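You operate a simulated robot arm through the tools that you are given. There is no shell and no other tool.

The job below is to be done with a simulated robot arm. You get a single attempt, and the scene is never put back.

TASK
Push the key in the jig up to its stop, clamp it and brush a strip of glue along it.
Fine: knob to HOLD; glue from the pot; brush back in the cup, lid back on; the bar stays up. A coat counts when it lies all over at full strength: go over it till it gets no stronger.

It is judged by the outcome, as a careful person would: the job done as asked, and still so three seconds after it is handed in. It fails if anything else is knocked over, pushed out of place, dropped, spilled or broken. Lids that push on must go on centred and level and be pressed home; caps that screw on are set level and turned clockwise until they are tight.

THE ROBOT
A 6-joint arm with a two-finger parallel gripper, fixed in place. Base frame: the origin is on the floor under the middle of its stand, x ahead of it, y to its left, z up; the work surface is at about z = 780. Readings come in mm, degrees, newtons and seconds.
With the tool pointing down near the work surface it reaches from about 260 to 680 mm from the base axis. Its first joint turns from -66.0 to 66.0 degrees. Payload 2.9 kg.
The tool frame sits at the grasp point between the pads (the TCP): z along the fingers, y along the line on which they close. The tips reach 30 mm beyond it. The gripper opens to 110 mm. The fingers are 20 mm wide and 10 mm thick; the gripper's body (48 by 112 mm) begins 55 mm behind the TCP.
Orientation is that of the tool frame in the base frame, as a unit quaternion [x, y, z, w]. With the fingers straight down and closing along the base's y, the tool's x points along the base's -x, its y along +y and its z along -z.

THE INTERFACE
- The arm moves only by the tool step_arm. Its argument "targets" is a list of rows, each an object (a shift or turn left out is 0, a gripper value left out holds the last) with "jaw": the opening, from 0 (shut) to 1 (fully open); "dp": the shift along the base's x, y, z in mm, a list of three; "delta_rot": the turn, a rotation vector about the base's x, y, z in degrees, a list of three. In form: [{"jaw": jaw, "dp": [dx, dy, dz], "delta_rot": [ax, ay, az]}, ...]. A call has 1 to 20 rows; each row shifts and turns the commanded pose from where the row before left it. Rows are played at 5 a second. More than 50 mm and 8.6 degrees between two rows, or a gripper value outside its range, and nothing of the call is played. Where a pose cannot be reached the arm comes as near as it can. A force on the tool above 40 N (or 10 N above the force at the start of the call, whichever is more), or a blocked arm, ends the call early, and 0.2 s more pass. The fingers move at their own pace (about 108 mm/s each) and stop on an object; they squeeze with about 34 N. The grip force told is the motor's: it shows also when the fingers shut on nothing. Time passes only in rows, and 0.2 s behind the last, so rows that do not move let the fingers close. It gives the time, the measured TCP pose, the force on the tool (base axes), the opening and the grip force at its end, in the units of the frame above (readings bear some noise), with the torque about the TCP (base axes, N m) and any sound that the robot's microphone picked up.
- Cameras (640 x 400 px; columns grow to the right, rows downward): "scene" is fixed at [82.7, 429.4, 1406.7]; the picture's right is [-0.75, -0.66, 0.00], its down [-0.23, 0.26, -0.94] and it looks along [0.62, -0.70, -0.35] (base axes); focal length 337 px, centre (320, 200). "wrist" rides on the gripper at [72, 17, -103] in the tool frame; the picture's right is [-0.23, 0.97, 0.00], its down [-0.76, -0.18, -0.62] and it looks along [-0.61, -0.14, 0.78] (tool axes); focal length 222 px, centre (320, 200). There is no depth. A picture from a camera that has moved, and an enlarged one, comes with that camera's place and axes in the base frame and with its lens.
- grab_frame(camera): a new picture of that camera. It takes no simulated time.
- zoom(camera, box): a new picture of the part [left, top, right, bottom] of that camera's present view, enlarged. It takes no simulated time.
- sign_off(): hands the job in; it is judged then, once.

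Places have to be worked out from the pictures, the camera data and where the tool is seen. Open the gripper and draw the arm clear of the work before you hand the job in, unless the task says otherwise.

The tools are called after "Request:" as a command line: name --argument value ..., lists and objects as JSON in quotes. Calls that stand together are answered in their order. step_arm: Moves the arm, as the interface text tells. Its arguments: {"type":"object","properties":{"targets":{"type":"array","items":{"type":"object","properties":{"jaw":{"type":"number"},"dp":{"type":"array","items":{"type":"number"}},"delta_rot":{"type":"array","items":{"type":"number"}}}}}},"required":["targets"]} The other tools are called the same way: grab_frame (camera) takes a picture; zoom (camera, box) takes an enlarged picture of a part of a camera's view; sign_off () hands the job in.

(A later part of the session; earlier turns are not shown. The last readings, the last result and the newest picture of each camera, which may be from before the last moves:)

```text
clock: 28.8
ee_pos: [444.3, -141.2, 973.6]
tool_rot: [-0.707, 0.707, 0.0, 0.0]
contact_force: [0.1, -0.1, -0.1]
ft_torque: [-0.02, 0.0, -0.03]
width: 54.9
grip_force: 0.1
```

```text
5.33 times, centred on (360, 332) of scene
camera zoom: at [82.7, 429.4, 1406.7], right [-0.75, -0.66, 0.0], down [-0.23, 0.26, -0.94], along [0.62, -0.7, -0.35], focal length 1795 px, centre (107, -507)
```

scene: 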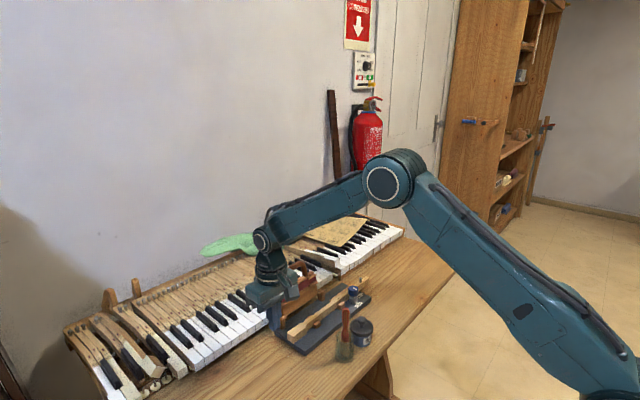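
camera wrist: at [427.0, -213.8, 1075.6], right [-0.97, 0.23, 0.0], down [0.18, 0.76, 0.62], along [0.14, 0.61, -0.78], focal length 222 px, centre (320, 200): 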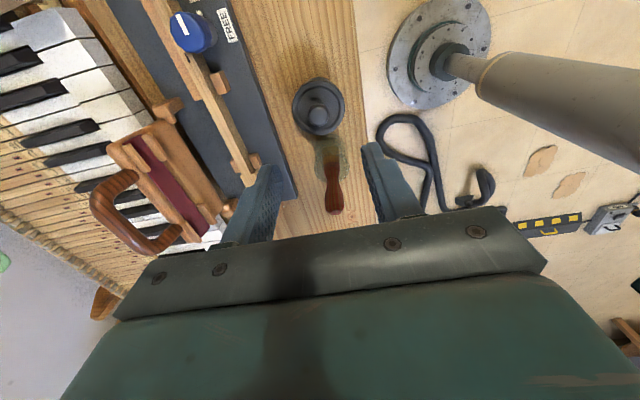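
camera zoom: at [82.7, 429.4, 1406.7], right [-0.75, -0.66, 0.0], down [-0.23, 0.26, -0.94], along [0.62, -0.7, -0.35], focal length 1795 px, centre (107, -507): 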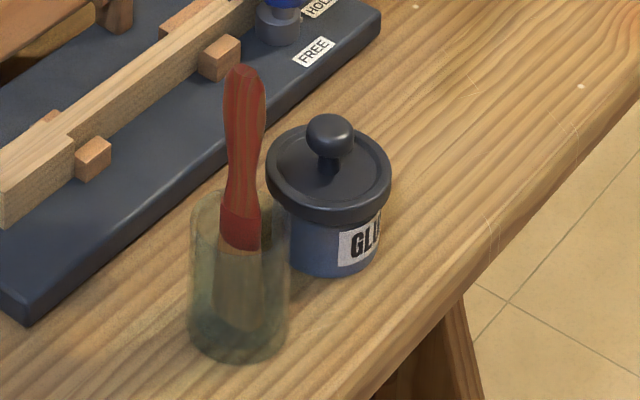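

The lid's mushroom knob is at about (446,-141,840), with the rim top near z 823. I'll lower to z≈880 with a narrower opening and check the alignment before gripping.

Request:
step_arm --targets '[{"jaw": 0.42, "dp": [1, 0, -40]}, {"dp": [0, 0, -40]}, {"dp": [0, 0, -8]}, {"dp": [0, 0, 0]}]'

Request:
zoom --camera "wrist" --box '[220, 70, 420, 195]'

Request:
zoom --camera "scene" --box '[320, 285, 400, 360]'

```text
clock: 29.8
ee_pos: [444.8, -141.0, 883.5]
tool_rot: [-0.707, 0.707, 0.0, 0.001]
contact_force: [0.2, 0.3, 0.7]
ft_torque: [-0.05, 0.01, -0.01]
width: 46.1
grip_force: 0.0
```

```text
3.20 times, centred on (320, 132) of wrist
camera zoom: at [428.0, -213.6, 986.6], right [-0.97, 0.23, 0.0], down [0.18, 0.76, 0.62], along [0.14, 0.61, -0.78], focal length 711 px, centre (320, 416)
```

zoom: 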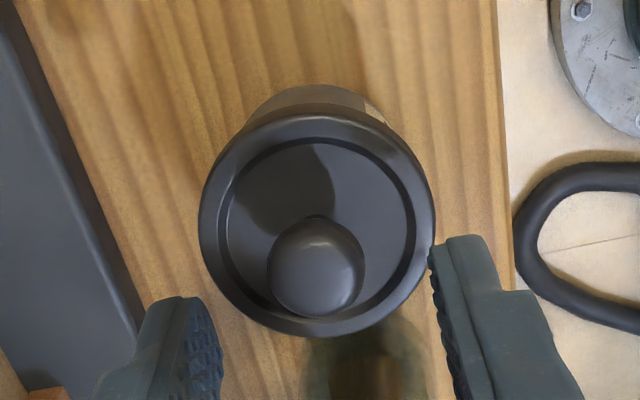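

```text
5.33 times, centred on (360, 322) of scene
camera zoom: at [82.7, 429.4, 1406.7], right [-0.75, -0.66, 0.0], down [-0.23, 0.26, -0.94], along [0.62, -0.7, -0.35], focal length 1795 px, centre (107, -453)
```

zoom: 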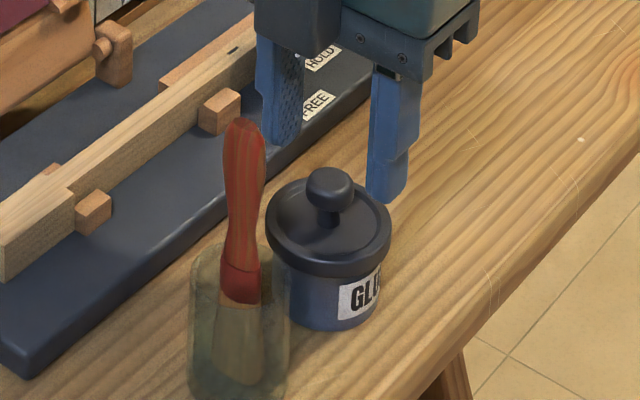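

The lid knob is within about 1 mm of the tool axis. I'll shift +1 mm in x, descend about 25 mm so the tips stay above the lid rim, and close on the knob.

Request:
step_arm --targets '[{"dp": [1, 0, -12]}, {"dp": [0, 0, -12]}, {"dp": [0, 0, 0]}, {"jaw": 0.28}, {"jaw": 0.1}, {"jaw": 0.1}, {"dp": [0, 0, 0]}]'

Request:
zoom --camera "wrist" --box '[220, 70, 420, 195]'

Request:
zoom --camera "scene" --box '[320, 285, 400, 360]'

```text
clock: 31.4
ee_pos: [446.1, -142.6, 859.8]
tool_rot: [-0.707, 0.707, 0.0, 0.001]
contact_force: [-0.7, 0.5, -0.7]
ft_torque: [0.0, 0.04, -0.03]
width: 17.3
grip_force: 33.9
heard: snap
```

```text
3.20 times, centred on (320, 132) of wrist
camera zoom: at [429.7, -213.8, 963.0], right [-0.97, 0.23, 0.0], down [0.18, 0.76, 0.62], along [0.14, 0.61, -0.78], focal length 711 px, centre (320, 416)
```

zoom: 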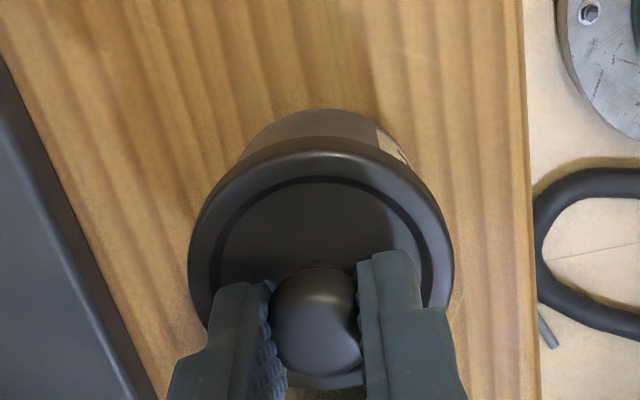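

```text
5.33 times, centred on (360, 322) of scene
camera zoom: at [82.7, 429.4, 1406.7], right [-0.75, -0.66, 0.0], down [-0.23, 0.26, -0.94], along [0.62, -0.7, -0.35], focal length 1795 px, centre (107, -453)
```

zoom: 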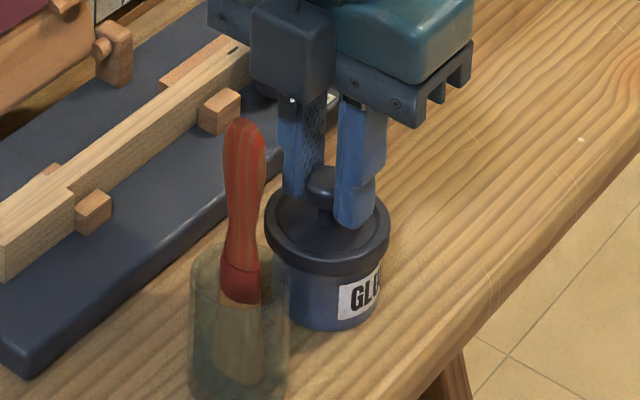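

A "snap" was heard as the fingers closed, so the lid has perhaps popped loose. I'll lift slowly a little and look.

Request:
step_arm --targets '[{"dp": [0, 0, 2]}, {"dp": [0, 0, 3]}, {"dp": [0, 0, 5]}, {"dp": [0, 0, 0]}]'

Request:
zoom --camera "wrist" --box '[220, 70, 420, 195]'

Request:
zoom --camera "scene" --box '[320, 285, 400, 360]'

```text
clock: 32.4
ee_pos: [447.0, -140.7, 871.0]
tool_rot: [0.707, -0.707, 0.0, 0.0]
contact_force: [0.1, -0.1, -0.2]
ft_torque: [-0.02, 0.0, 0.0]
width: 17.3
grip_force: 33.9
```

```text
3.20 times, centred on (320, 132) of wrist
camera zoom: at [430.1, -212.9, 973.8], right [-0.97, 0.23, 0.0], down [0.18, 0.76, 0.62], along [0.14, 0.61, -0.78], focal length 711 px, centre (320, 416)
```

zoom: 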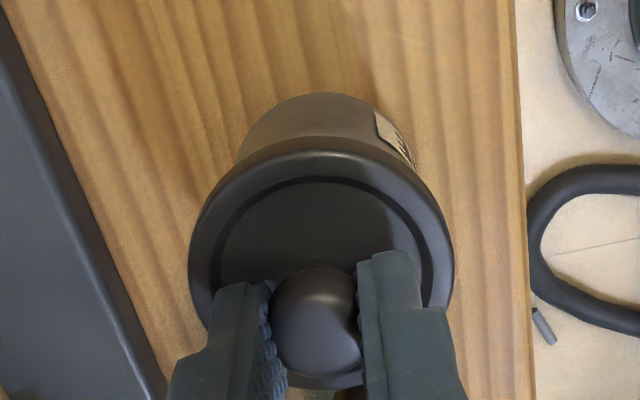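

```text
5.33 times, centred on (360, 322) of scene
camera zoom: at [82.7, 429.4, 1406.7], right [-0.75, -0.66, 0.0], down [-0.23, 0.26, -0.94], along [0.62, -0.7, -0.35], focal length 1795 px, centre (107, -453)
```

zoom: 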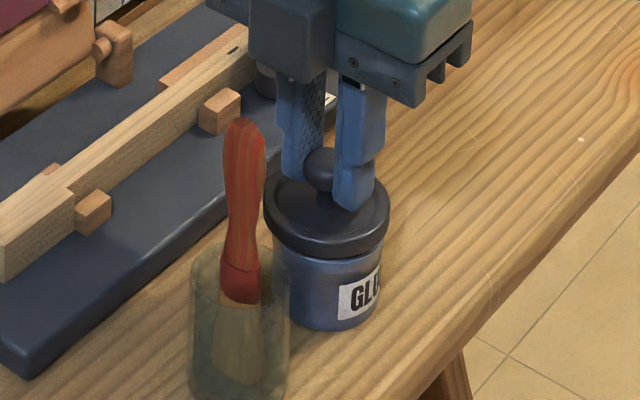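

The lid has come free cleanly and the pot stays put. I'll lift it clear and carry it to the free table area near (450,-228).

Request:
step_arm --targets '[{"dp": [0, 0, 20]}, {"dp": [0, 0, 30]}, {"dp": [1, -30, 0]}, {"dp": [1, -30, 0]}, {"dp": [1, -28, 0]}, {"dp": [0, 0, -20]}, {"dp": [0, 0, -20]}, {"dp": [0, 0, -20]}, {"dp": [0, 0, 0]}]'

Request:
grab_frame --camera "wrist"

Request:
zoom --camera "scene" --box '[320, 275, 440, 365]'

```text
clock: 34.4
ee_pos: [449.8, -230.1, 860.8]
tool_rot: [0.707, -0.707, 0.0, 0.0]
contact_force: [0.2, 0.3, -0.5]
ft_torque: [-0.02, 0.02, 0.01]
width: 18.6
grip_force: 33.7
```

```text
taken
camera wrist: at [432.6, -301.9, 963.6], right [-0.97, 0.23, 0.0], down [0.18, 0.76, 0.62], along [0.14, 0.61, -0.78], focal length 222 px, centre (320, 200)
```

wrist: 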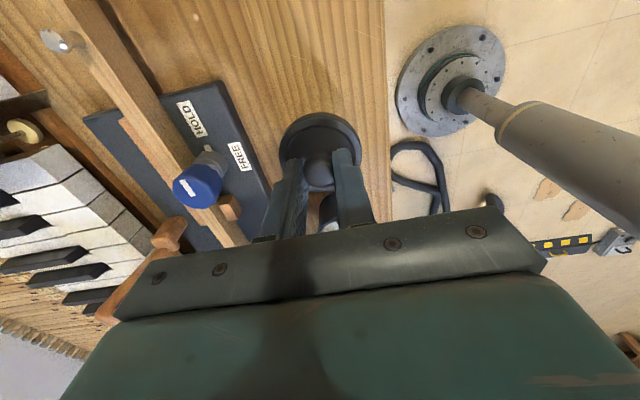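

```text
4.44 times, centred on (380, 320) of scene
camera zoom: at [82.7, 429.4, 1406.7], right [-0.75, -0.66, 0.0], down [-0.23, 0.26, -0.94], along [0.62, -0.7, -0.35], focal length 1496 px, centre (53, -333)
```

zoom: 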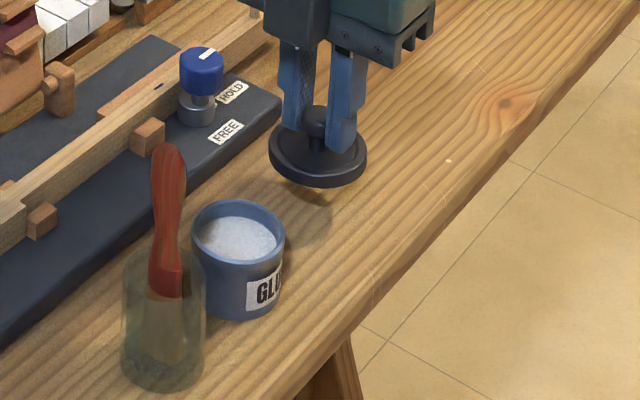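

The pot is open and full of white glue. The lid hangs level; I'll lower it gently to the table and watch for contact.

Request:
step_arm --targets '[{"dp": [0, 0, -10]}, {"dp": [0, 0, -8]}, {"dp": [0, 0, -5]}, {"dp": [0, 0, 0]}]'

Request:
zoom --camera "scene" --box '[365, 285, 415, 325]'

```text
clock: 35.4
ee_pos: [449.4, -229.8, 837.2]
tool_rot: [0.708, -0.707, -0.001, 0.0]
contact_force: [0.3, -0.4, -0.9]
ft_torque: [0.0, 0.01, 0.0]
width: 18.6
grip_force: 33.8
```

```text
10.00 times, centred on (390, 305) of scene
camera zoom: at [82.7, 429.4, 1406.7], right [-0.75, -0.66, 0.0], down [-0.23, 0.26, -0.94], along [0.62, -0.7, -0.35], focal length 3366 px, centre (-380, -850)
```

zoom: 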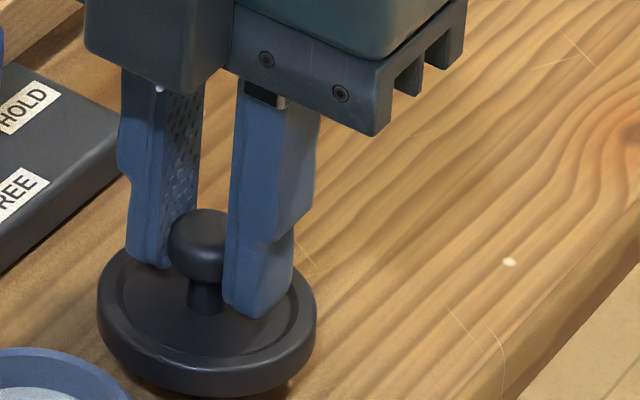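

No contact yet and the lid is just above the table. I'll go down in 1.5 mm steps.

Request:
step_arm --targets '[{"dp": [0, 0, -1.5]}, {"dp": [0, 0, -1.5]}, {"dp": [0, 0, -1.5]}, {"dp": [0, 0, 0]}]'

Request:
zoom --camera "scene" --box '[365, 285, 415, 325]'

```text
clock: 36.4
ee_pos: [449.4, -228.9, 833.9]
tool_rot: [-0.707, 0.707, 0.0, 0.0]
contact_force: [1.2, -0.5, -0.9]
ft_torque: [-0.03, 0.02, 0.0]
width: 18.6
grip_force: 33.8
```

```text
10.00 times, centred on (390, 305) of scene
camera zoom: at [82.7, 429.4, 1406.7], right [-0.75, -0.66, 0.0], down [-0.23, 0.26, -0.94], along [0.62, -0.7, -0.35], focal length 3366 px, centre (-380, -850)
```

zoom: 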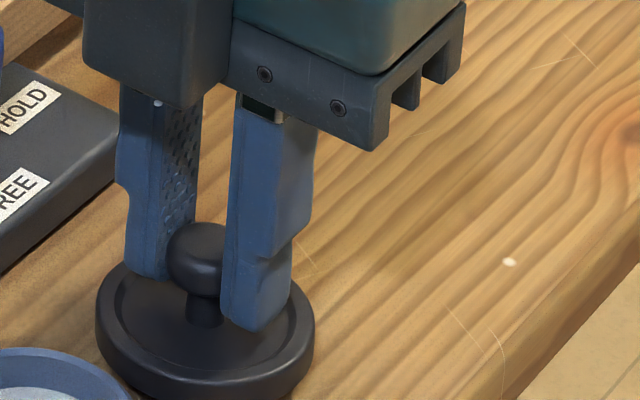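

Still no contact force. I'll continue down in 1.5 mm steps.

Request:
step_arm --targets '[{"dp": [0, 0, -1.5]}, {"dp": [0, 0, -1.5]}, {"dp": [0, 0, 0]}]'

Request:
zoom --camera "scene" --box '[365, 295, 415, 335]'

```text
clock: 37.2
ee_pos: [448.9, -228.8, 830.1]
tool_rot: [0.707, -0.707, 0.0, 0.0]
contact_force: [-0.5, 1.4, -0.4]
ft_torque: [-0.01, -0.03, 0.02]
width: 18.6
grip_force: 34.4
```

```text
10.00 times, centred on (390, 315) of scene
camera zoom: at [82.7, 429.4, 1406.7], right [-0.75, -0.66, 0.0], down [-0.23, 0.26, -0.94], along [0.62, -0.7, -0.35], focal length 3366 px, centre (-380, -950)
```

zoom: 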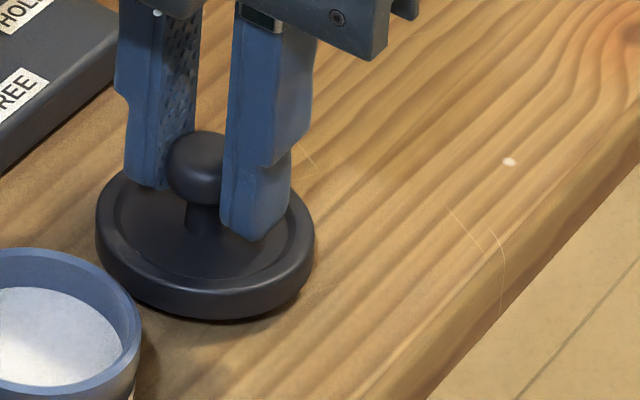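

There's a thin shadow still under the lid's edge. I'll go down 1 mm at a time.

Request:
step_arm --targets '[{"dp": [0, 0, -1]}, {"dp": [0, 0, -1]}, {"dp": [0, 0, 0]}]'

Request:
zoom --camera "scene" --box '[365, 295, 415, 335]'

```text
clock: 38.0
ee_pos: [450.4, -227.9, 828.0]
tool_rot: [0.707, -0.707, 0.0, 0.0]
contact_force: [0.5, 1.0, 0.6]
ft_torque: [-0.01, 0.01, 0.0]
width: 18.6
grip_force: 34.3
```

```text
10.00 times, centred on (390, 315) of scene
camera zoom: at [82.7, 429.4, 1406.7], right [-0.75, -0.66, 0.0], down [-0.23, 0.26, -0.94], along [0.62, -0.7, -0.35], focal length 3366 px, centre (-380, -950)
```

zoom: 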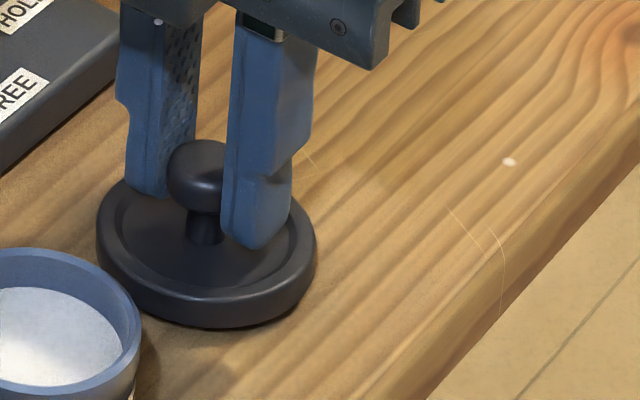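

It looks very near the table. One more millimetre twice, watching the force.

Request:
step_arm --targets '[{"dp": [0, 0, -1]}, {"dp": [0, 0, -1]}, {"dp": [0, 0, 0]}]'

Request:
zoom --camera "scene" --box '[365, 295, 415, 335]'

```text
clock: 38.8
ee_pos: [449.3, -227.6, 827.2]
tool_rot: [0.707, -0.707, 0.0, 0.0]
contact_force: [-0.1, -0.4, -0.5]
ft_torque: [0.01, 0.02, 0.02]
width: 18.9
grip_force: 33.6
```

```text
10.00 times, centred on (390, 315) of scene
camera zoom: at [82.7, 429.4, 1406.7], right [-0.75, -0.66, 0.0], down [-0.23, 0.26, -0.94], along [0.62, -0.7, -0.35], focal length 3366 px, centre (-380, -950)
```

zoom: 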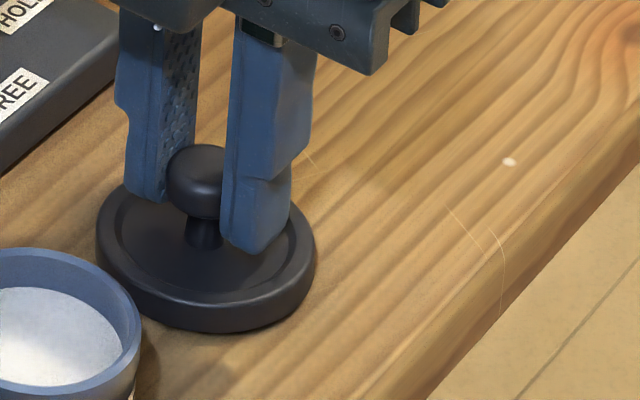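

The grip width changed slightly (18.6→18.9), so the lid may be bearing on the table. One more step to confirm.

Request:
step_arm --targets '[{"dp": [0, 0, -1]}, {"dp": [0, 0, 0]}]'

Request:
zoom --camera "scene" --box '[365, 295, 415, 335]'

```text
clock: 39.4
ee_pos: [450.5, -228.4, 824.0]
tool_rot: [-0.707, 0.707, 0.0, 0.0]
contact_force: [-0.4, -1.3, -0.1]
ft_torque: [0.0, -0.01, 0.01]
width: 18.2
grip_force: 34.0
```

```text
10.00 times, centred on (390, 315) of scene
camera zoom: at [82.7, 429.4, 1406.7], right [-0.75, -0.66, 0.0], down [-0.23, 0.26, -0.94], along [0.62, -0.7, -0.35], focal length 3366 px, centre (-380, -950)
```

zoom: 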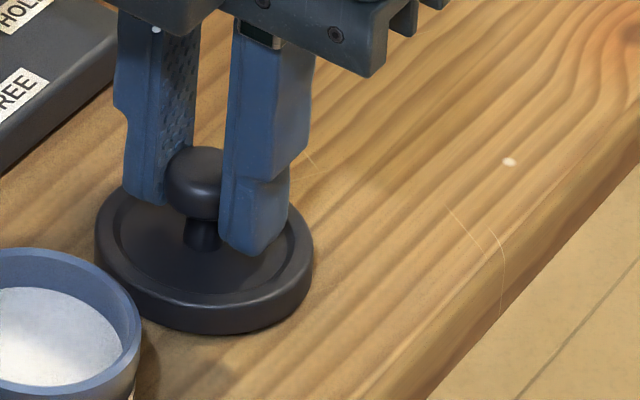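

The lid hardly moved that time, so it's very likely touching. One last small step to see a force.

Request:
step_arm --targets '[{"dp": [0, 0, -1]}, {"dp": [0, 0, 0]}]'

Request:
zoom --camera "scene" --box '[365, 295, 415, 335]'

```text
clock: 40.0
ee_pos: [449.9, -228.8, 823.9]
tool_rot: [-0.707, 0.707, -0.001, 0.0]
contact_force: [-3.9, 0.8, 11.1]
ft_torque: [-0.01, -0.1, 0.03]
width: 18.9
grip_force: 33.9
```

```text
10.00 times, centred on (390, 315) of scene
camera zoom: at [82.5, 429.5, 1406.7], right [-0.75, -0.66, 0.0], down [-0.23, 0.26, -0.94], along [0.62, -0.7, -0.35], focal length 3366 px, centre (-380, -950)
```

zoom: 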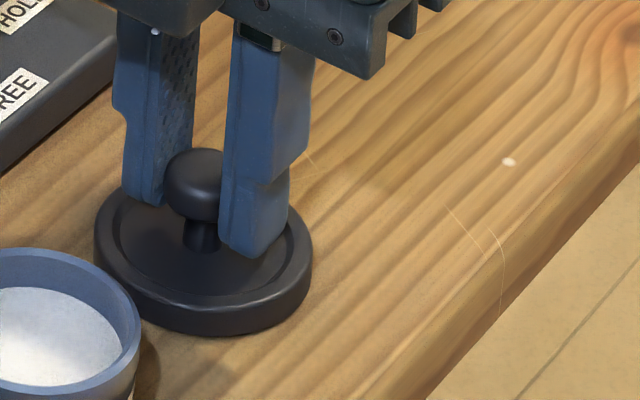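

Contact at 11 N: the lid is on the table. I'll ease off 1 mm, open the fingers and rise straight up.

Request:
step_arm --targets '[{"dp": [0, 0, 1]}, {"jaw": 0.3}, {"jaw": 0.42}, {"dp": [0, 0, 0]}, {"dp": [0, 0, 10]}, {"dp": [0, 0, 30]}, {"dp": [0, 0, 40]}, {"dp": [0, 0, 45]}, {"dp": [0, 0, 0]}]'

Request:
grab_frame --camera "wrist"

Request:
zoom --camera "scene" --box '[320, 275, 440, 365]'

```text
clock: 42.0
ee_pos: [450.2, -229.5, 952.4]
tool_rot: [0.707, -0.707, 0.0, 0.0]
contact_force: [0.1, 0.0, 0.3]
ft_torque: [0.02, 0.0, 0.01]
width: 46.2
grip_force: 0.1
```

```text
taken
camera wrist: at [433.3, -300.8, 1054.3], right [-0.97, 0.23, 0.0], down [0.18, 0.76, 0.62], along [0.14, 0.61, -0.78], focal length 222 px, centre (320, 200)
```

wrist: 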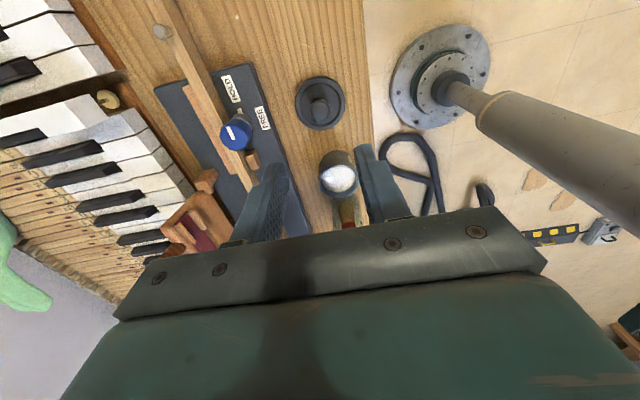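

```text
4.44 times, centred on (380, 320) of scene
camera zoom: at [82.7, 429.4, 1406.7], right [-0.75, -0.66, 0.0], down [-0.23, 0.26, -0.94], along [0.62, -0.7, -0.35], focal length 1496 px, centre (53, -333)
```

zoom: 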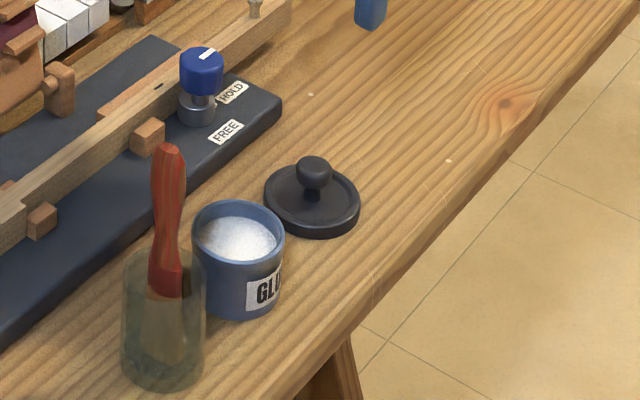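

The lid sits flat on the table and the pot stands open. Now the brush: I'll turn back to closing along y (best for strokes along the key) and move above the cup at a safe height.

Request:
step_arm --targets '[{"dp": [0, 0, 30], "delta_rot": [0, 0, -8]}, {"dp": [0, 10, 30], "delta_rot": [0, 0, -8]}, {"dp": [0, 16, 0], "delta_rot": [0, 0, -8]}, {"dp": [0, 16, 0], "delta_rot": [0, 0, -8]}, {"dp": [0, 16, 0], "delta_rot": [0, 0, -8]}, {"dp": [0, 16, 0], "delta_rot": [0, 0, -8]}, {"dp": [0, 16, 0], "delta_rot": [0, 0, -8]}, {"dp": [0, 16, 0], "delta_rot": [0, 0, -8]}, {"dp": [0, 16, 0], "delta_rot": [0, 0, -8]}, {"dp": [0, 16, 0], "delta_rot": [0, 0, -8]}, {"dp": [0, 16, 0], "delta_rot": [0, 0, -8]}, {"dp": [-4, 0, 0], "delta_rot": [0, 0, -2]}, {"dp": [0, 0, 0]}]'

Request:
grab_frame --camera "wrist"

Request:
zoom --camera "wrist" --box '[240, 60, 400, 160]'

Request:
zoom --camera "scene" --box '[320, 300, 380, 370]'

```text
clock: 44.8
ee_pos: [445.2, -74.7, 1011.6]
tool_rot: [0.001, 1.0, 0.0, 0.001]
contact_force: [-0.7, 0.0, 0.7]
ft_torque: [0.0, -0.01, -0.04]
width: 46.1
grip_force: 0.1
```

```text
taken
camera wrist: at [373.1, -57.3, 1114.0], right [0.23, 0.97, 0.0], down [0.76, -0.18, 0.62], along [0.61, -0.14, -0.78], focal length 222 px, centre (320, 200)
```

wrist: 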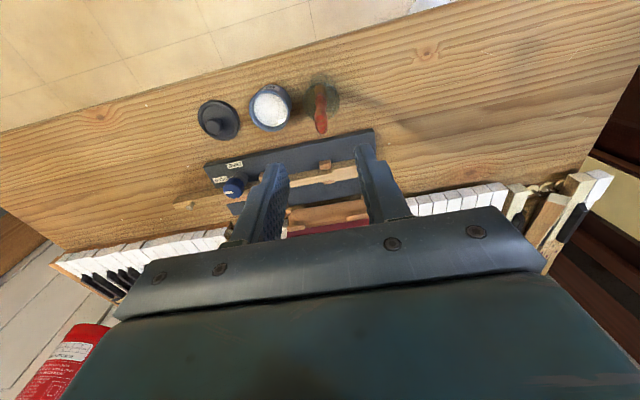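

```text
4.00 times, centred on (320, 110) of wrist
camera zoom: at [373.1, -57.3, 1114.0], right [0.23, 0.97, 0.0], down [0.76, -0.18, 0.62], along [0.61, -0.14, -0.78], focal length 888 px, centre (320, 560)
```

zoom: 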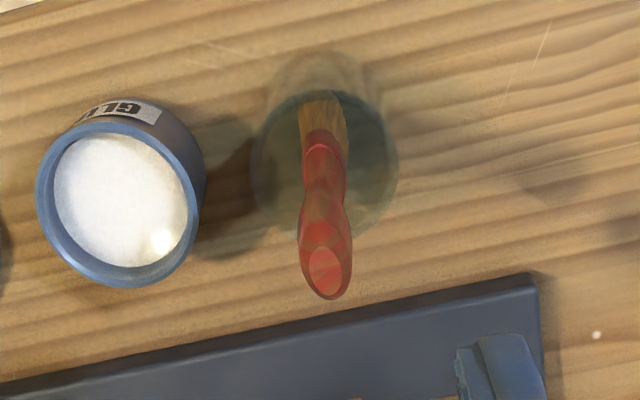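

```text
5.71 times, centred on (350, 335) of scene
camera zoom: at [82.7, 429.4, 1406.7], right [-0.75, -0.66, 0.0], down [-0.23, 0.26, -0.94], along [0.62, -0.7, -0.35], focal length 1923 px, centre (149, -571)
```

zoom: 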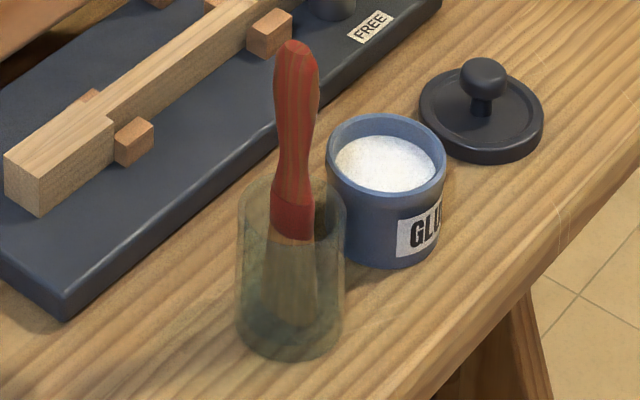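

The brush handle looks close to vertical with its top near (449,-74,908), but I want to know its lean before gripping. I'll zoom in closer.

Request:
zoom --camera "wrist" --box '[295, 70, 345, 140]'

Request:
zoom --camera "scene" --box '[328, 300, 368, 368]'

```text
5.71 times, centred on (320, 105) of wrist
camera zoom: at [373.1, -57.3, 1114.0], right [0.23, 0.97, 0.0], down [0.76, -0.18, 0.62], along [0.61, -0.14, -0.78], focal length 1269 px, centre (320, 743)
```

zoom: 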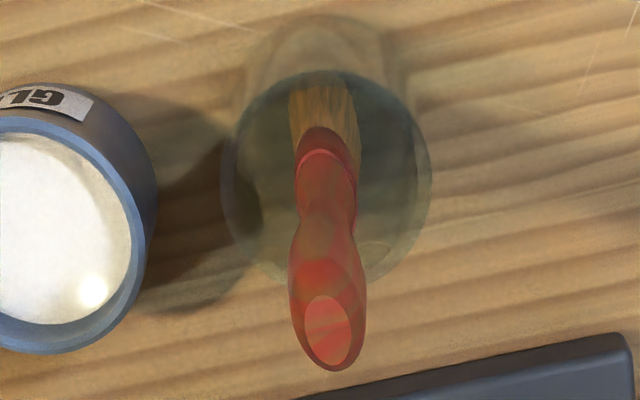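

```text
5.88 times, centred on (348, 334) of scene
camera zoom: at [82.7, 429.4, 1406.7], right [-0.75, -0.66, 0.0], down [-0.23, 0.26, -0.94], along [0.62, -0.7, -0.35], focal length 1980 px, centre (155, -588)
```

zoom: 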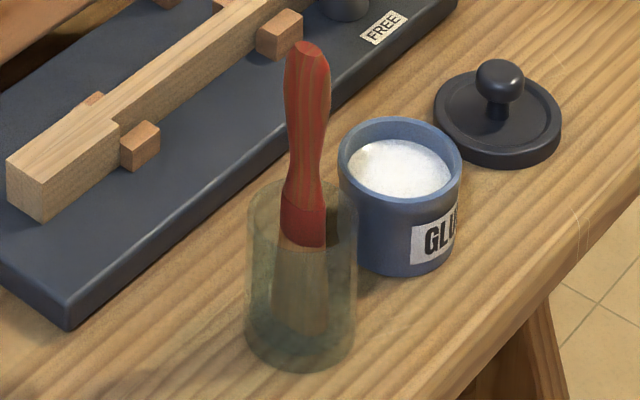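

Estimates agree that the handle stands within a few mm of vertical at about (447,-74), top near z 910, with the cup rim near 840–850. I'll lower to just around the top of the handle and check clearance in both views.

Request:
step_arm --targets '[{"dp": [1.5, 0.5, -40]}, {"dp": [0, 0, -40]}, {"dp": [0, 0, -26]}, {"dp": [0, 0, 0]}]'

Request:
zoom --camera "wrist" --box '[240, 80, 400, 180]'

Request:
zoom --camera "scene" --box '[318, 280, 388, 360]'

```text
clock: 45.8
ee_pos: [448.5, -73.4, 903.1]
tool_rot: [0.0, 1.0, 0.0, 0.0]
contact_force: [0.1, 0.8, 0.4]
ft_torque: [0.02, 0.01, 0.02]
width: 46.2
grip_force: 0.0
```

```text
4.00 times, centred on (320, 130) of wrist
camera zoom: at [375.4, -56.3, 1006.4], right [0.23, 0.97, 0.0], down [0.76, -0.18, 0.62], along [0.61, -0.14, -0.78], focal length 888 px, centre (320, 480)
```

zoom: 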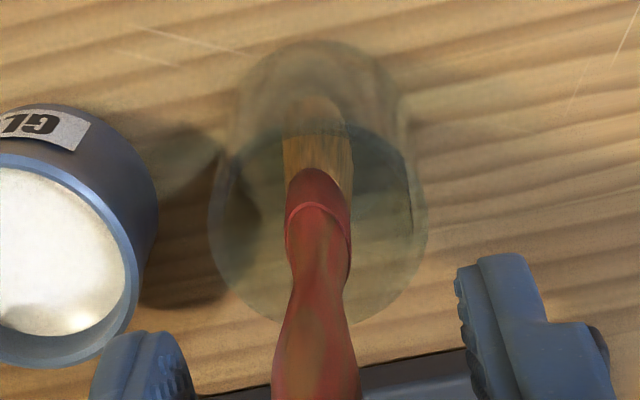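

```text
5.00 times, centred on (353, 320) of scene
camera zoom: at [82.7, 429.4, 1406.7], right [-0.75, -0.66, 0.0], down [-0.23, 0.26, -0.94], along [0.62, -0.7, -0.35], focal length 1683 px, centre (155, -400)
```

zoom: 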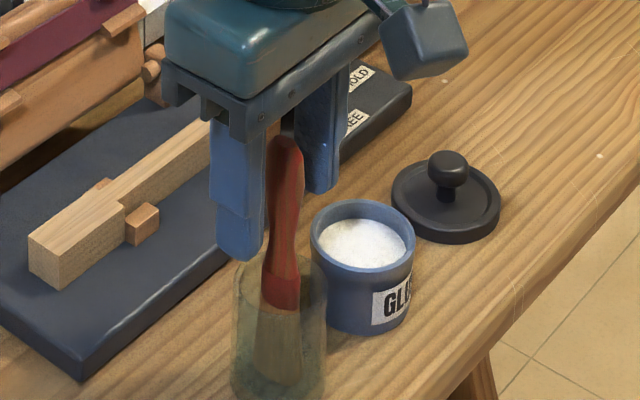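

Relative to the fingers in the scene view, the handle is nearly vertical and about 1–2 mm toward -x of the tool axis. I'll shift -2 mm in x, descend so the tips stop just above the cup rim, and close gently on the handle.

Request:
step_arm --targets '[{"dp": [-2, 0, -8]}, {"dp": [0, 0, -8]}, {"dp": [0, 0, 0]}]'

Request:
zoom --camera "scene" --box '[318, 290, 388, 370]'

Request:
zoom --camera "wrist" --box '[240, 80, 400, 180]'

```text
clock: 46.6
ee_pos: [446.2, -73.9, 887.6]
tool_rot: [0.0, 1.0, 0.0, 0.0]
contact_force: [0.6, -0.2, -0.4]
ft_torque: [0.01, -0.01, 0.0]
width: 46.1
grip_force: 0.1
```

```text
5.00 times, centred on (353, 330) of scene
camera zoom: at [82.7, 429.4, 1406.7], right [-0.75, -0.66, 0.0], down [-0.23, 0.26, -0.94], along [0.62, -0.7, -0.35], focal length 1683 px, centre (155, -450)
```

zoom: 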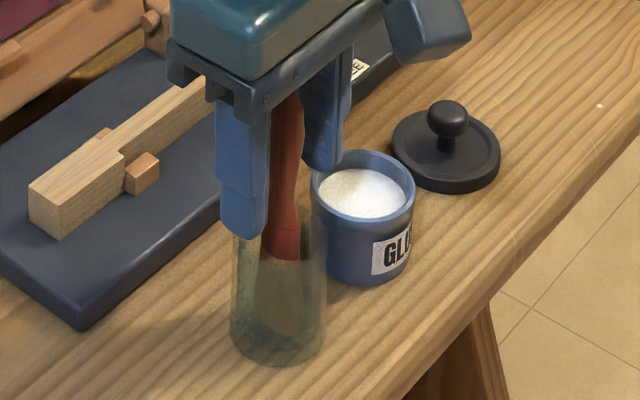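

```text
4.00 times, centred on (320, 130) of wrist
camera zoom: at [373.5, -57.4, 991.1], right [0.23, 0.97, 0.0], down [0.76, -0.18, 0.62], along [0.61, -0.14, -0.78], focal length 888 px, centre (320, 480)
```

zoom: 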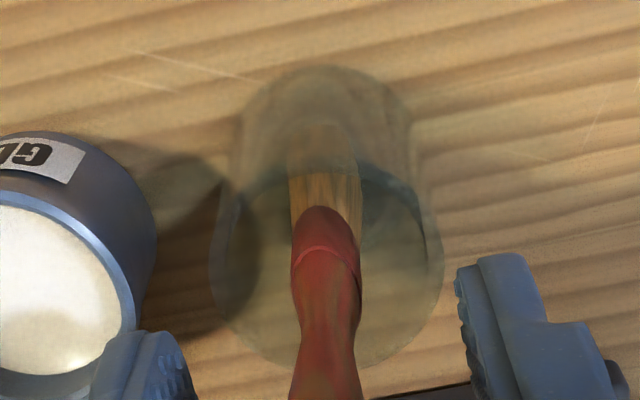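

The fingers straddle the handle clear of the rim. I'll close on it.

Request:
step_arm --targets '[{"jaw": 0.28}, {"jaw": 0.15}, {"jaw": 0.05}, {"dp": [0, 0, 0]}, {"dp": [0, 0, 0]}]'

Request:
zoom --camera "scene" --box '[318, 290, 388, 370]'

Request:
zoom --camera "wrist" --box '[240, 80, 400, 180]'

```text
clock: 47.8
ee_pos: [445.1, -75.2, 888.2]
tool_rot: [0.0, 1.0, 0.0, 0.0]
contact_force: [-0.6, 0.0, -0.7]
ft_torque: [-0.02, -0.03, -0.02]
width: 11.7
grip_force: 34.1
```

```text
5.00 times, centred on (353, 330) of scene
camera zoom: at [82.7, 429.4, 1406.7], right [-0.75, -0.66, 0.0], down [-0.23, 0.26, -0.94], along [0.62, -0.7, -0.35], focal length 1683 px, centre (155, -450)
```

zoom: 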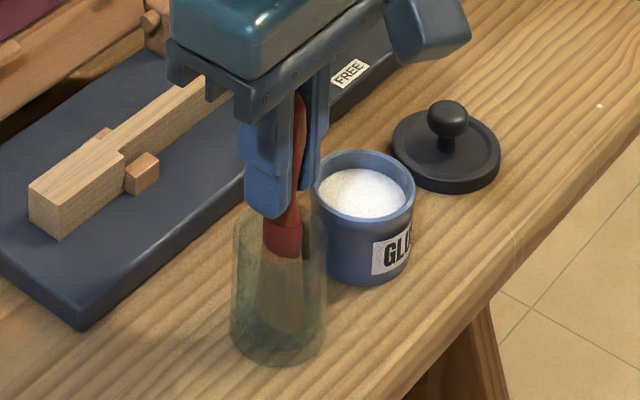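

```text
4.00 times, centred on (320, 130) of wrist
camera zoom: at [373.6, -57.4, 991.2], right [0.23, 0.97, 0.0], down [0.76, -0.18, 0.62], along [0.61, -0.14, -0.78], focal length 888 px, centre (320, 480)
```

zoom: 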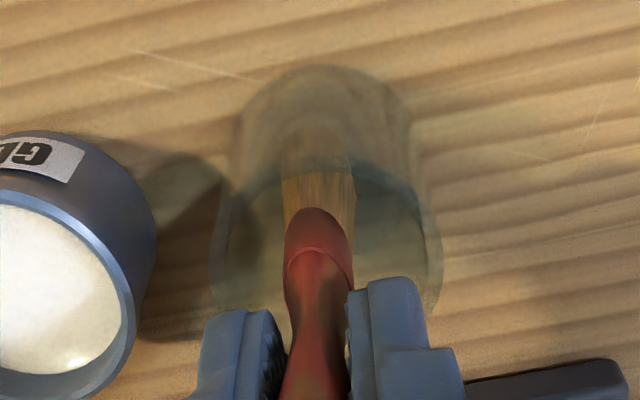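

The handle is held (11.7 mm, 34 N). I'll lift straight up slowly, watching that the cup stays.

Request:
step_arm --targets '[{"dp": [0, 0, 6]}, {"dp": [0, 0, 10]}, {"dp": [0, 0, 15]}, {"dp": [0, 0, 0]}]'

Request:
zoom --camera "scene" --box '[318, 280, 388, 370]'

Request:
zoom --camera "wrist" --box '[240, 80, 400, 180]'

```text
clock: 48.8
ee_pos: [445.8, -75.5, 919.3]
tool_rot: [0.0, 1.0, 0.0, 0.0]
contact_force: [-0.3, 0.7, 0.4]
ft_torque: [0.02, 0.0, -0.03]
width: 11.8
grip_force: 33.9
```

```text
4.44 times, centred on (353, 325) of scene
camera zoom: at [82.7, 429.4, 1406.7], right [-0.75, -0.66, 0.0], down [-0.23, 0.26, -0.94], along [0.62, -0.7, -0.35], focal length 1496 px, centre (173, -356)
```

zoom: 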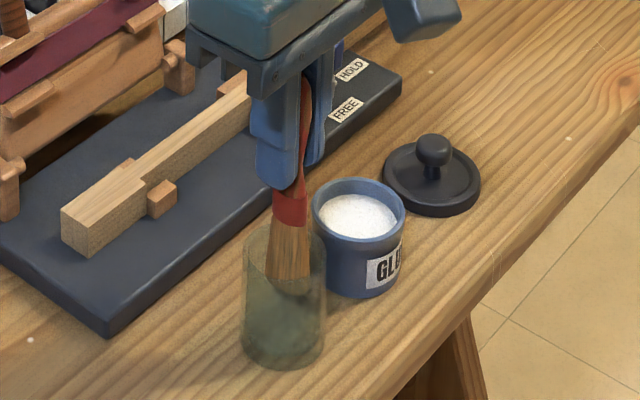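

```text
4.00 times, centred on (320, 130) of wrist
camera zoom: at [372.8, -57.9, 1021.9], right [0.23, 0.97, 0.0], down [0.76, -0.18, 0.62], along [0.61, -0.14, -0.78], focal length 888 px, centre (320, 480)
```

zoom: 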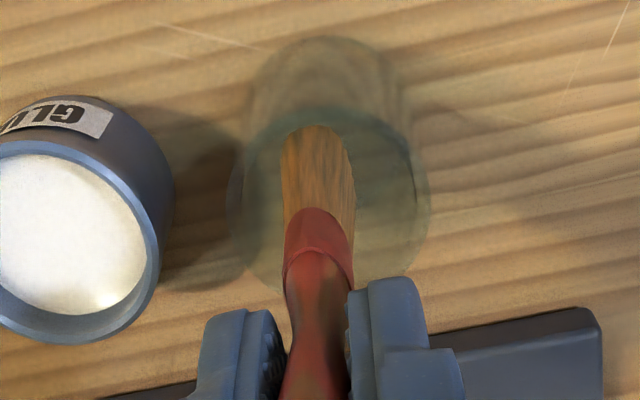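

The brush comes up cleanly and the cup stays. Its bristle tip is about 103 mm below the TCP, nearly on the tool axis. I'll raise it clear of the cup and move it above the pot at (446.5,-141).

Request:
step_arm --targets '[{"dp": [0, 0, 20]}, {"dp": [0, 0, 25]}, {"dp": [0, 0, 25]}, {"dp": [0.5, -22, 0]}, {"dp": [0.5, -22, 0]}, {"dp": [0, -22, 0]}, {"dp": [0, 0, 0]}]'

Request:
zoom --camera "scene" --box '[318, 260, 418, 370]'

Request:
zoom --camera "wrist" --box '[220, 60, 420, 185]'

```text
clock: 50.4
ee_pos: [445.8, -141.1, 989.9]
tool_rot: [0.0, 1.0, 0.0, 0.0]
contact_force: [-0.7, 1.0, 0.1]
ft_torque: [0.01, -0.04, -0.02]
width: 11.9
grip_force: 34.0
```

```text
3.64 times, centred on (368, 315) of scene
camera zoom: at [82.7, 429.4, 1406.7], right [-0.75, -0.66, 0.0], down [-0.23, 0.26, -0.94], along [0.62, -0.7, -0.35], focal length 1224 px, centre (146, -218)
```

zoom: 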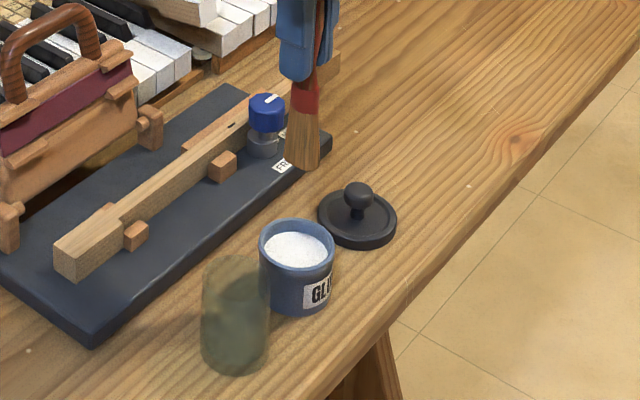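

```text
3.20 times, centred on (320, 122) of wrist
camera zoom: at [373.5, -124.2, 1092.3], right [0.23, 0.97, 0.0], down [0.76, -0.18, 0.62], along [0.61, -0.14, -0.78], focal length 711 px, centre (320, 448)
```

zoom: 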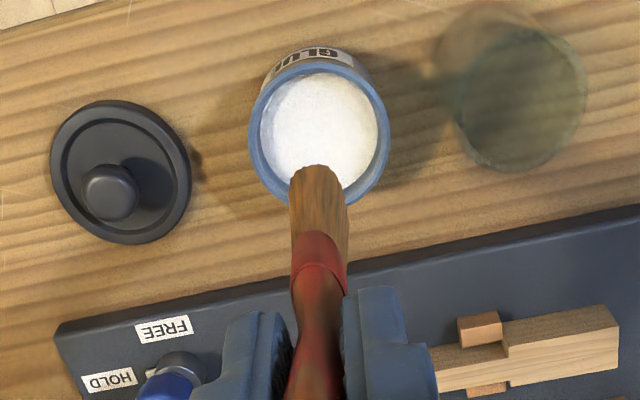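

The brush hangs vertically over the pot's centre and the cup still stands. I judge the glue surface to be at z≈812, so I'll lower to just above it and check.

Request:
step_arm --targets '[{"dp": [0.5, 0, -25]}, {"dp": [0, 0, -25]}, {"dp": [0, 0, -12]}, {"dp": [0, 0, 0]}]'

Request:
zoom --camera "scene" --box '[328, 290, 398, 350]'

Request:
zoom --camera "wrist" --box '[240, 60, 400, 160]'

```text
clock: 51.4
ee_pos: [446.7, -139.2, 926.6]
tool_rot: [0.001, 1.0, 0.0, -0.001]
contact_force: [0.5, 0.1, -0.2]
ft_torque: [0.04, 0.0, 0.03]
width: 11.8
grip_force: 34.0
```

```text
6.67 times, centred on (363, 320) of scene
camera zoom: at [82.7, 429.4, 1406.7], right [-0.75, -0.66, 0.0], down [-0.23, 0.26, -0.94], along [0.62, -0.7, -0.35], focal length 2244 px, centre (33, -600)
```

zoom: 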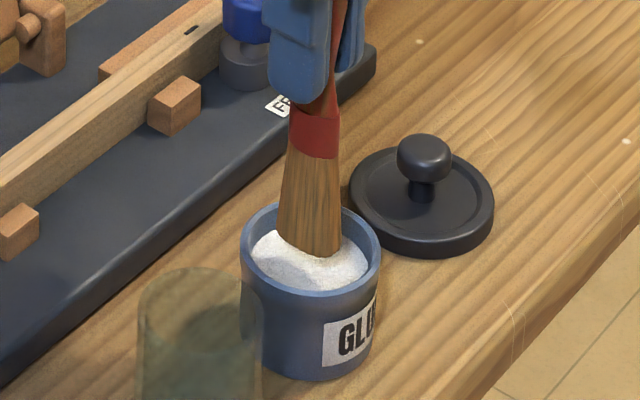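

```text
4.00 times, centred on (320, 110) of wrist
camera zoom: at [374.2, -123.2, 1028.8], right [0.23, 0.97, 0.0], down [0.76, -0.18, 0.62], along [0.61, -0.14, -0.78], focal length 888 px, centre (320, 560)
```

zoom: 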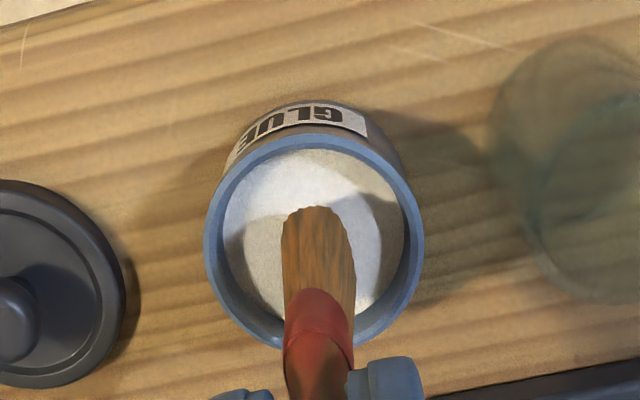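

The bristles are centred over the glue, about 10 mm above it. I'll lower them into the glue by small steps.

Request:
step_arm --targets '[{"dp": [0, 0, -6]}, {"dp": [0, 0, -6]}, {"dp": [0, 0, -5]}, {"dp": [0, 0, 0]}, {"dp": [0, 0, 0]}]'

Request:
zoom --camera "scene" --box '[328, 290, 398, 350]'

Request:
zoom --camera "wrist" --box '[240, 60, 400, 160]'

```text
clock: 52.6
ee_pos: [445.9, -139.8, 909.8]
tool_rot: [0.0, 1.0, 0.0, 0.001]
contact_force: [0.0, -0.2, -1.2]
ft_torque: [0.0, 0.0, -0.04]
width: 11.9
grip_force: 33.8
```

```text
6.67 times, centred on (363, 320) of scene
camera zoom: at [82.7, 429.4, 1406.7], right [-0.75, -0.66, 0.0], down [-0.23, 0.26, -0.94], along [0.62, -0.7, -0.35], focal length 2244 px, centre (33, -600)
```

zoom: 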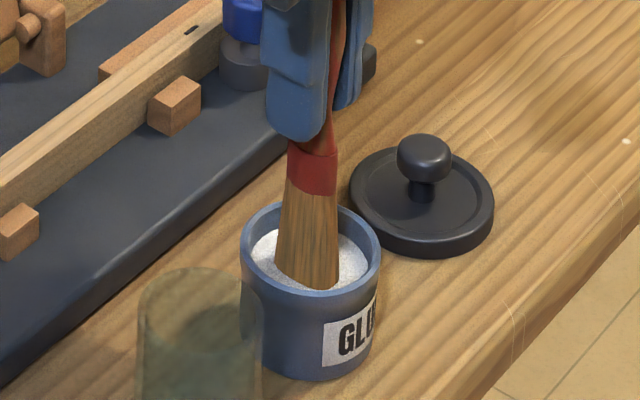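

```text
4.00 times, centred on (320, 110) of wrist
camera zoom: at [374.3, -123.2, 1012.2], right [0.23, 0.97, 0.0], down [0.76, -0.18, 0.62], along [0.61, -0.14, -0.78], focal length 888 px, centre (320, 560)
```

zoom: 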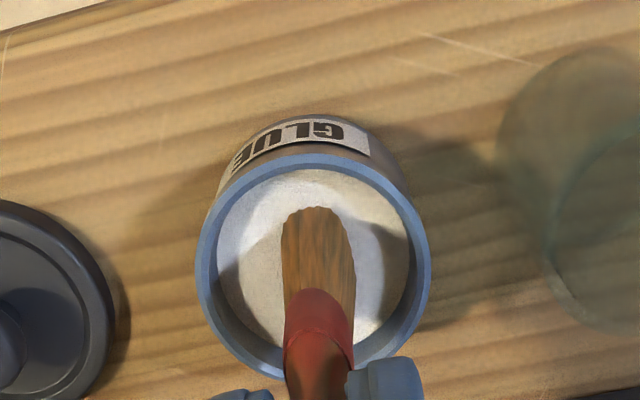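

The bristle ends look close to or just at the surface. I'll go 5 mm deeper and compare.

Request:
step_arm --targets '[{"dp": [0, 0, -3]}, {"dp": [0, 0, -3]}, {"dp": [0, 0, 0]}, {"dp": [0, 0, 0]}]'

Request:
zoom --camera "scene" --box '[338, 300, 388, 345]'

Request:
zoom --camera "wrist" --box '[270, 80, 370, 142]'

```text
clock: 53.6
ee_pos: [447.4, -139.4, 903.2]
tool_rot: [0.0, 1.0, -0.001, 0.0]
contact_force: [-0.7, 0.4, 0.0]
ft_torque: [0.0, 0.05, -0.02]
width: 11.8
grip_force: 33.8
```

```text
8.89 times, centred on (363, 322) of scene
camera zoom: at [82.7, 429.4, 1406.7], right [-0.75, -0.66, 0.0], down [-0.23, 0.26, -0.94], along [0.62, -0.7, -0.35], focal length 2992 px, centre (-62, -889)
```

zoom: 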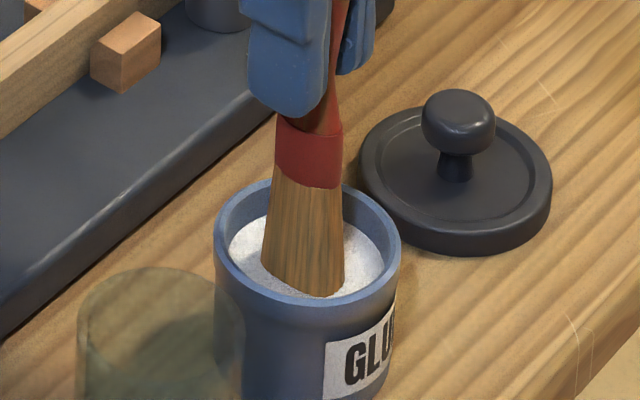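

```text
6.40 times, centred on (320, 111) of wrist
camera zoom: at [374.3, -123.4, 1006.7], right [0.23, 0.97, 0.0], down [0.76, -0.18, 0.62], along [0.61, -0.14, -0.78], focal length 1422 px, centre (320, 770)
```

zoom: 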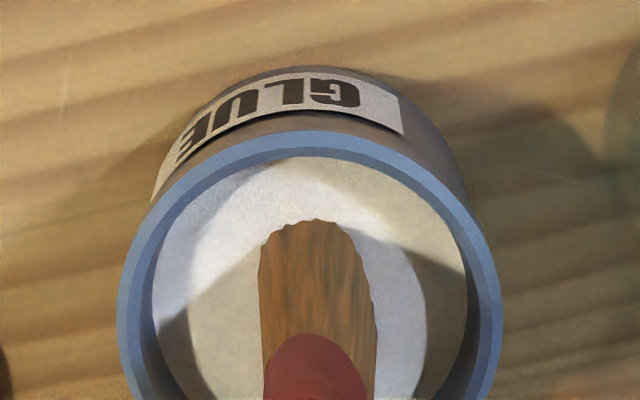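

The visible bristle length shortened by about 6 mm, so the tips are in the glue now. I'll go 3 mm deeper, wait a moment, then lift slowly and look at the bristles.

Request:
step_arm --targets '[{"dp": [0, 0, -3]}, {"dp": [0, 0, 0]}, {"dp": [0, 0, 0]}, {"dp": [0, 0, 5]}, {"dp": [0, 0, 5]}, {"dp": [0, 0, 5]}, {"dp": [0, 0, 10]}, {"dp": [0, 0, 10]}, {"dp": [0, 0, 0]}]'

Request:
zoom --camera "scene" --box '[338, 280, 388, 345]'

Request:
zoom --camera "wrist" --box '[270, 80, 370, 142]'

```text
clock: 55.6
ee_pos: [447.0, -141.1, 935.2]
tool_rot: [0.0, 1.0, 0.0, 0.001]
contact_force: [-0.1, -0.3, 0.5]
ft_torque: [0.0, -0.02, 0.0]
width: 11.6
grip_force: 33.9
```

```text
6.15 times, centred on (363, 312) of scene
camera zoom: at [82.7, 429.4, 1406.7], right [-0.75, -0.66, 0.0], down [-0.23, 0.26, -0.94], along [0.62, -0.7, -0.35], focal length 2071 px, centre (55, -492)
```

zoom: 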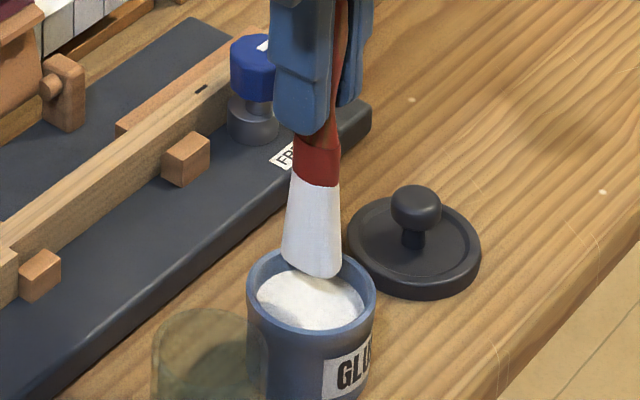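

```text
6.40 times, centred on (320, 111) of wrist
camera zoom: at [374.3, -123.6, 1038.6], right [0.23, 0.97, 0.0], down [0.76, -0.18, 0.62], along [0.61, -0.14, -0.78], focal length 1422 px, centre (320, 770)
```

zoom: 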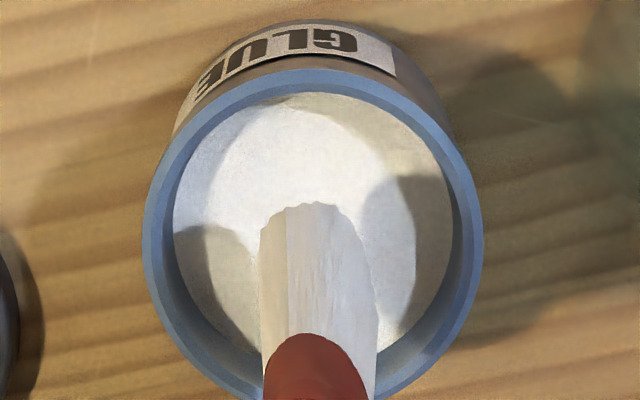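

The bristles are fully loaded with white glue. I'll raise them and carry the brush over the key (x≈561), stopping just above its top to check alignment.

Request:
step_arm --targets '[{"dp": [0, 0, 20]}, {"dp": [0, 0, 20]}, {"dp": [20, 0, 5]}, {"dp": [30, 0, 0]}, {"dp": [30, 0, 0]}, {"dp": [30, 0, 0]}, {"dp": [4, 0, 0]}, {"dp": [0, 0, -20]}, {"dp": [0, 0, -20]}, {"dp": [0, 0, 0]}]'

Request:
zoom --camera "scene" --box '[280, 260, 380, 340]'

Request:
zoom --camera "wrist" --box '[220, 60, 420, 185]'

```text
clock: 57.8
ee_pos: [560.2, -139.5, 941.6]
tool_rot: [0.001, 1.0, 0.0, 0.001]
contact_force: [-0.5, 0.6, -0.5]
ft_torque: [-0.01, -0.01, 0.04]
width: 11.6
grip_force: 33.9
```

```text
5.00 times, centred on (330, 300) of scene
camera zoom: at [82.7, 429.4, 1406.7], right [-0.75, -0.66, 0.0], down [-0.23, 0.26, -0.94], along [0.62, -0.7, -0.35], focal length 1683 px, centre (270, -300)
```

zoom: 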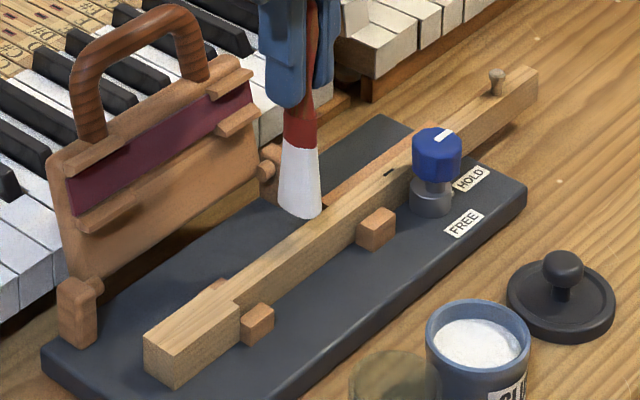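

```text
3.20 times, centred on (320, 122) of wrist
camera zoom: at [488.6, -123.4, 1043.5], right [0.23, 0.97, 0.0], down [0.76, -0.18, 0.62], along [0.61, -0.14, -0.78], focal length 711 px, centre (320, 448)
```

zoom: 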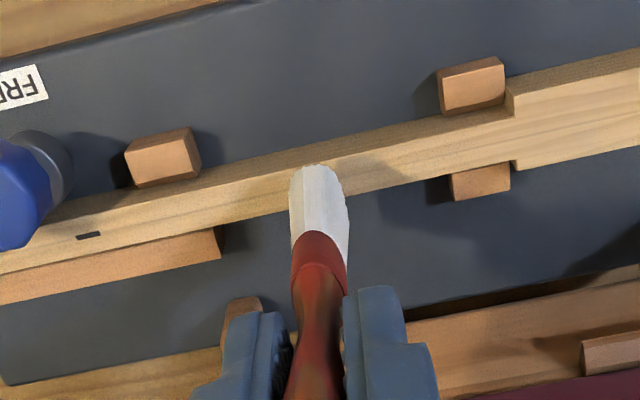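

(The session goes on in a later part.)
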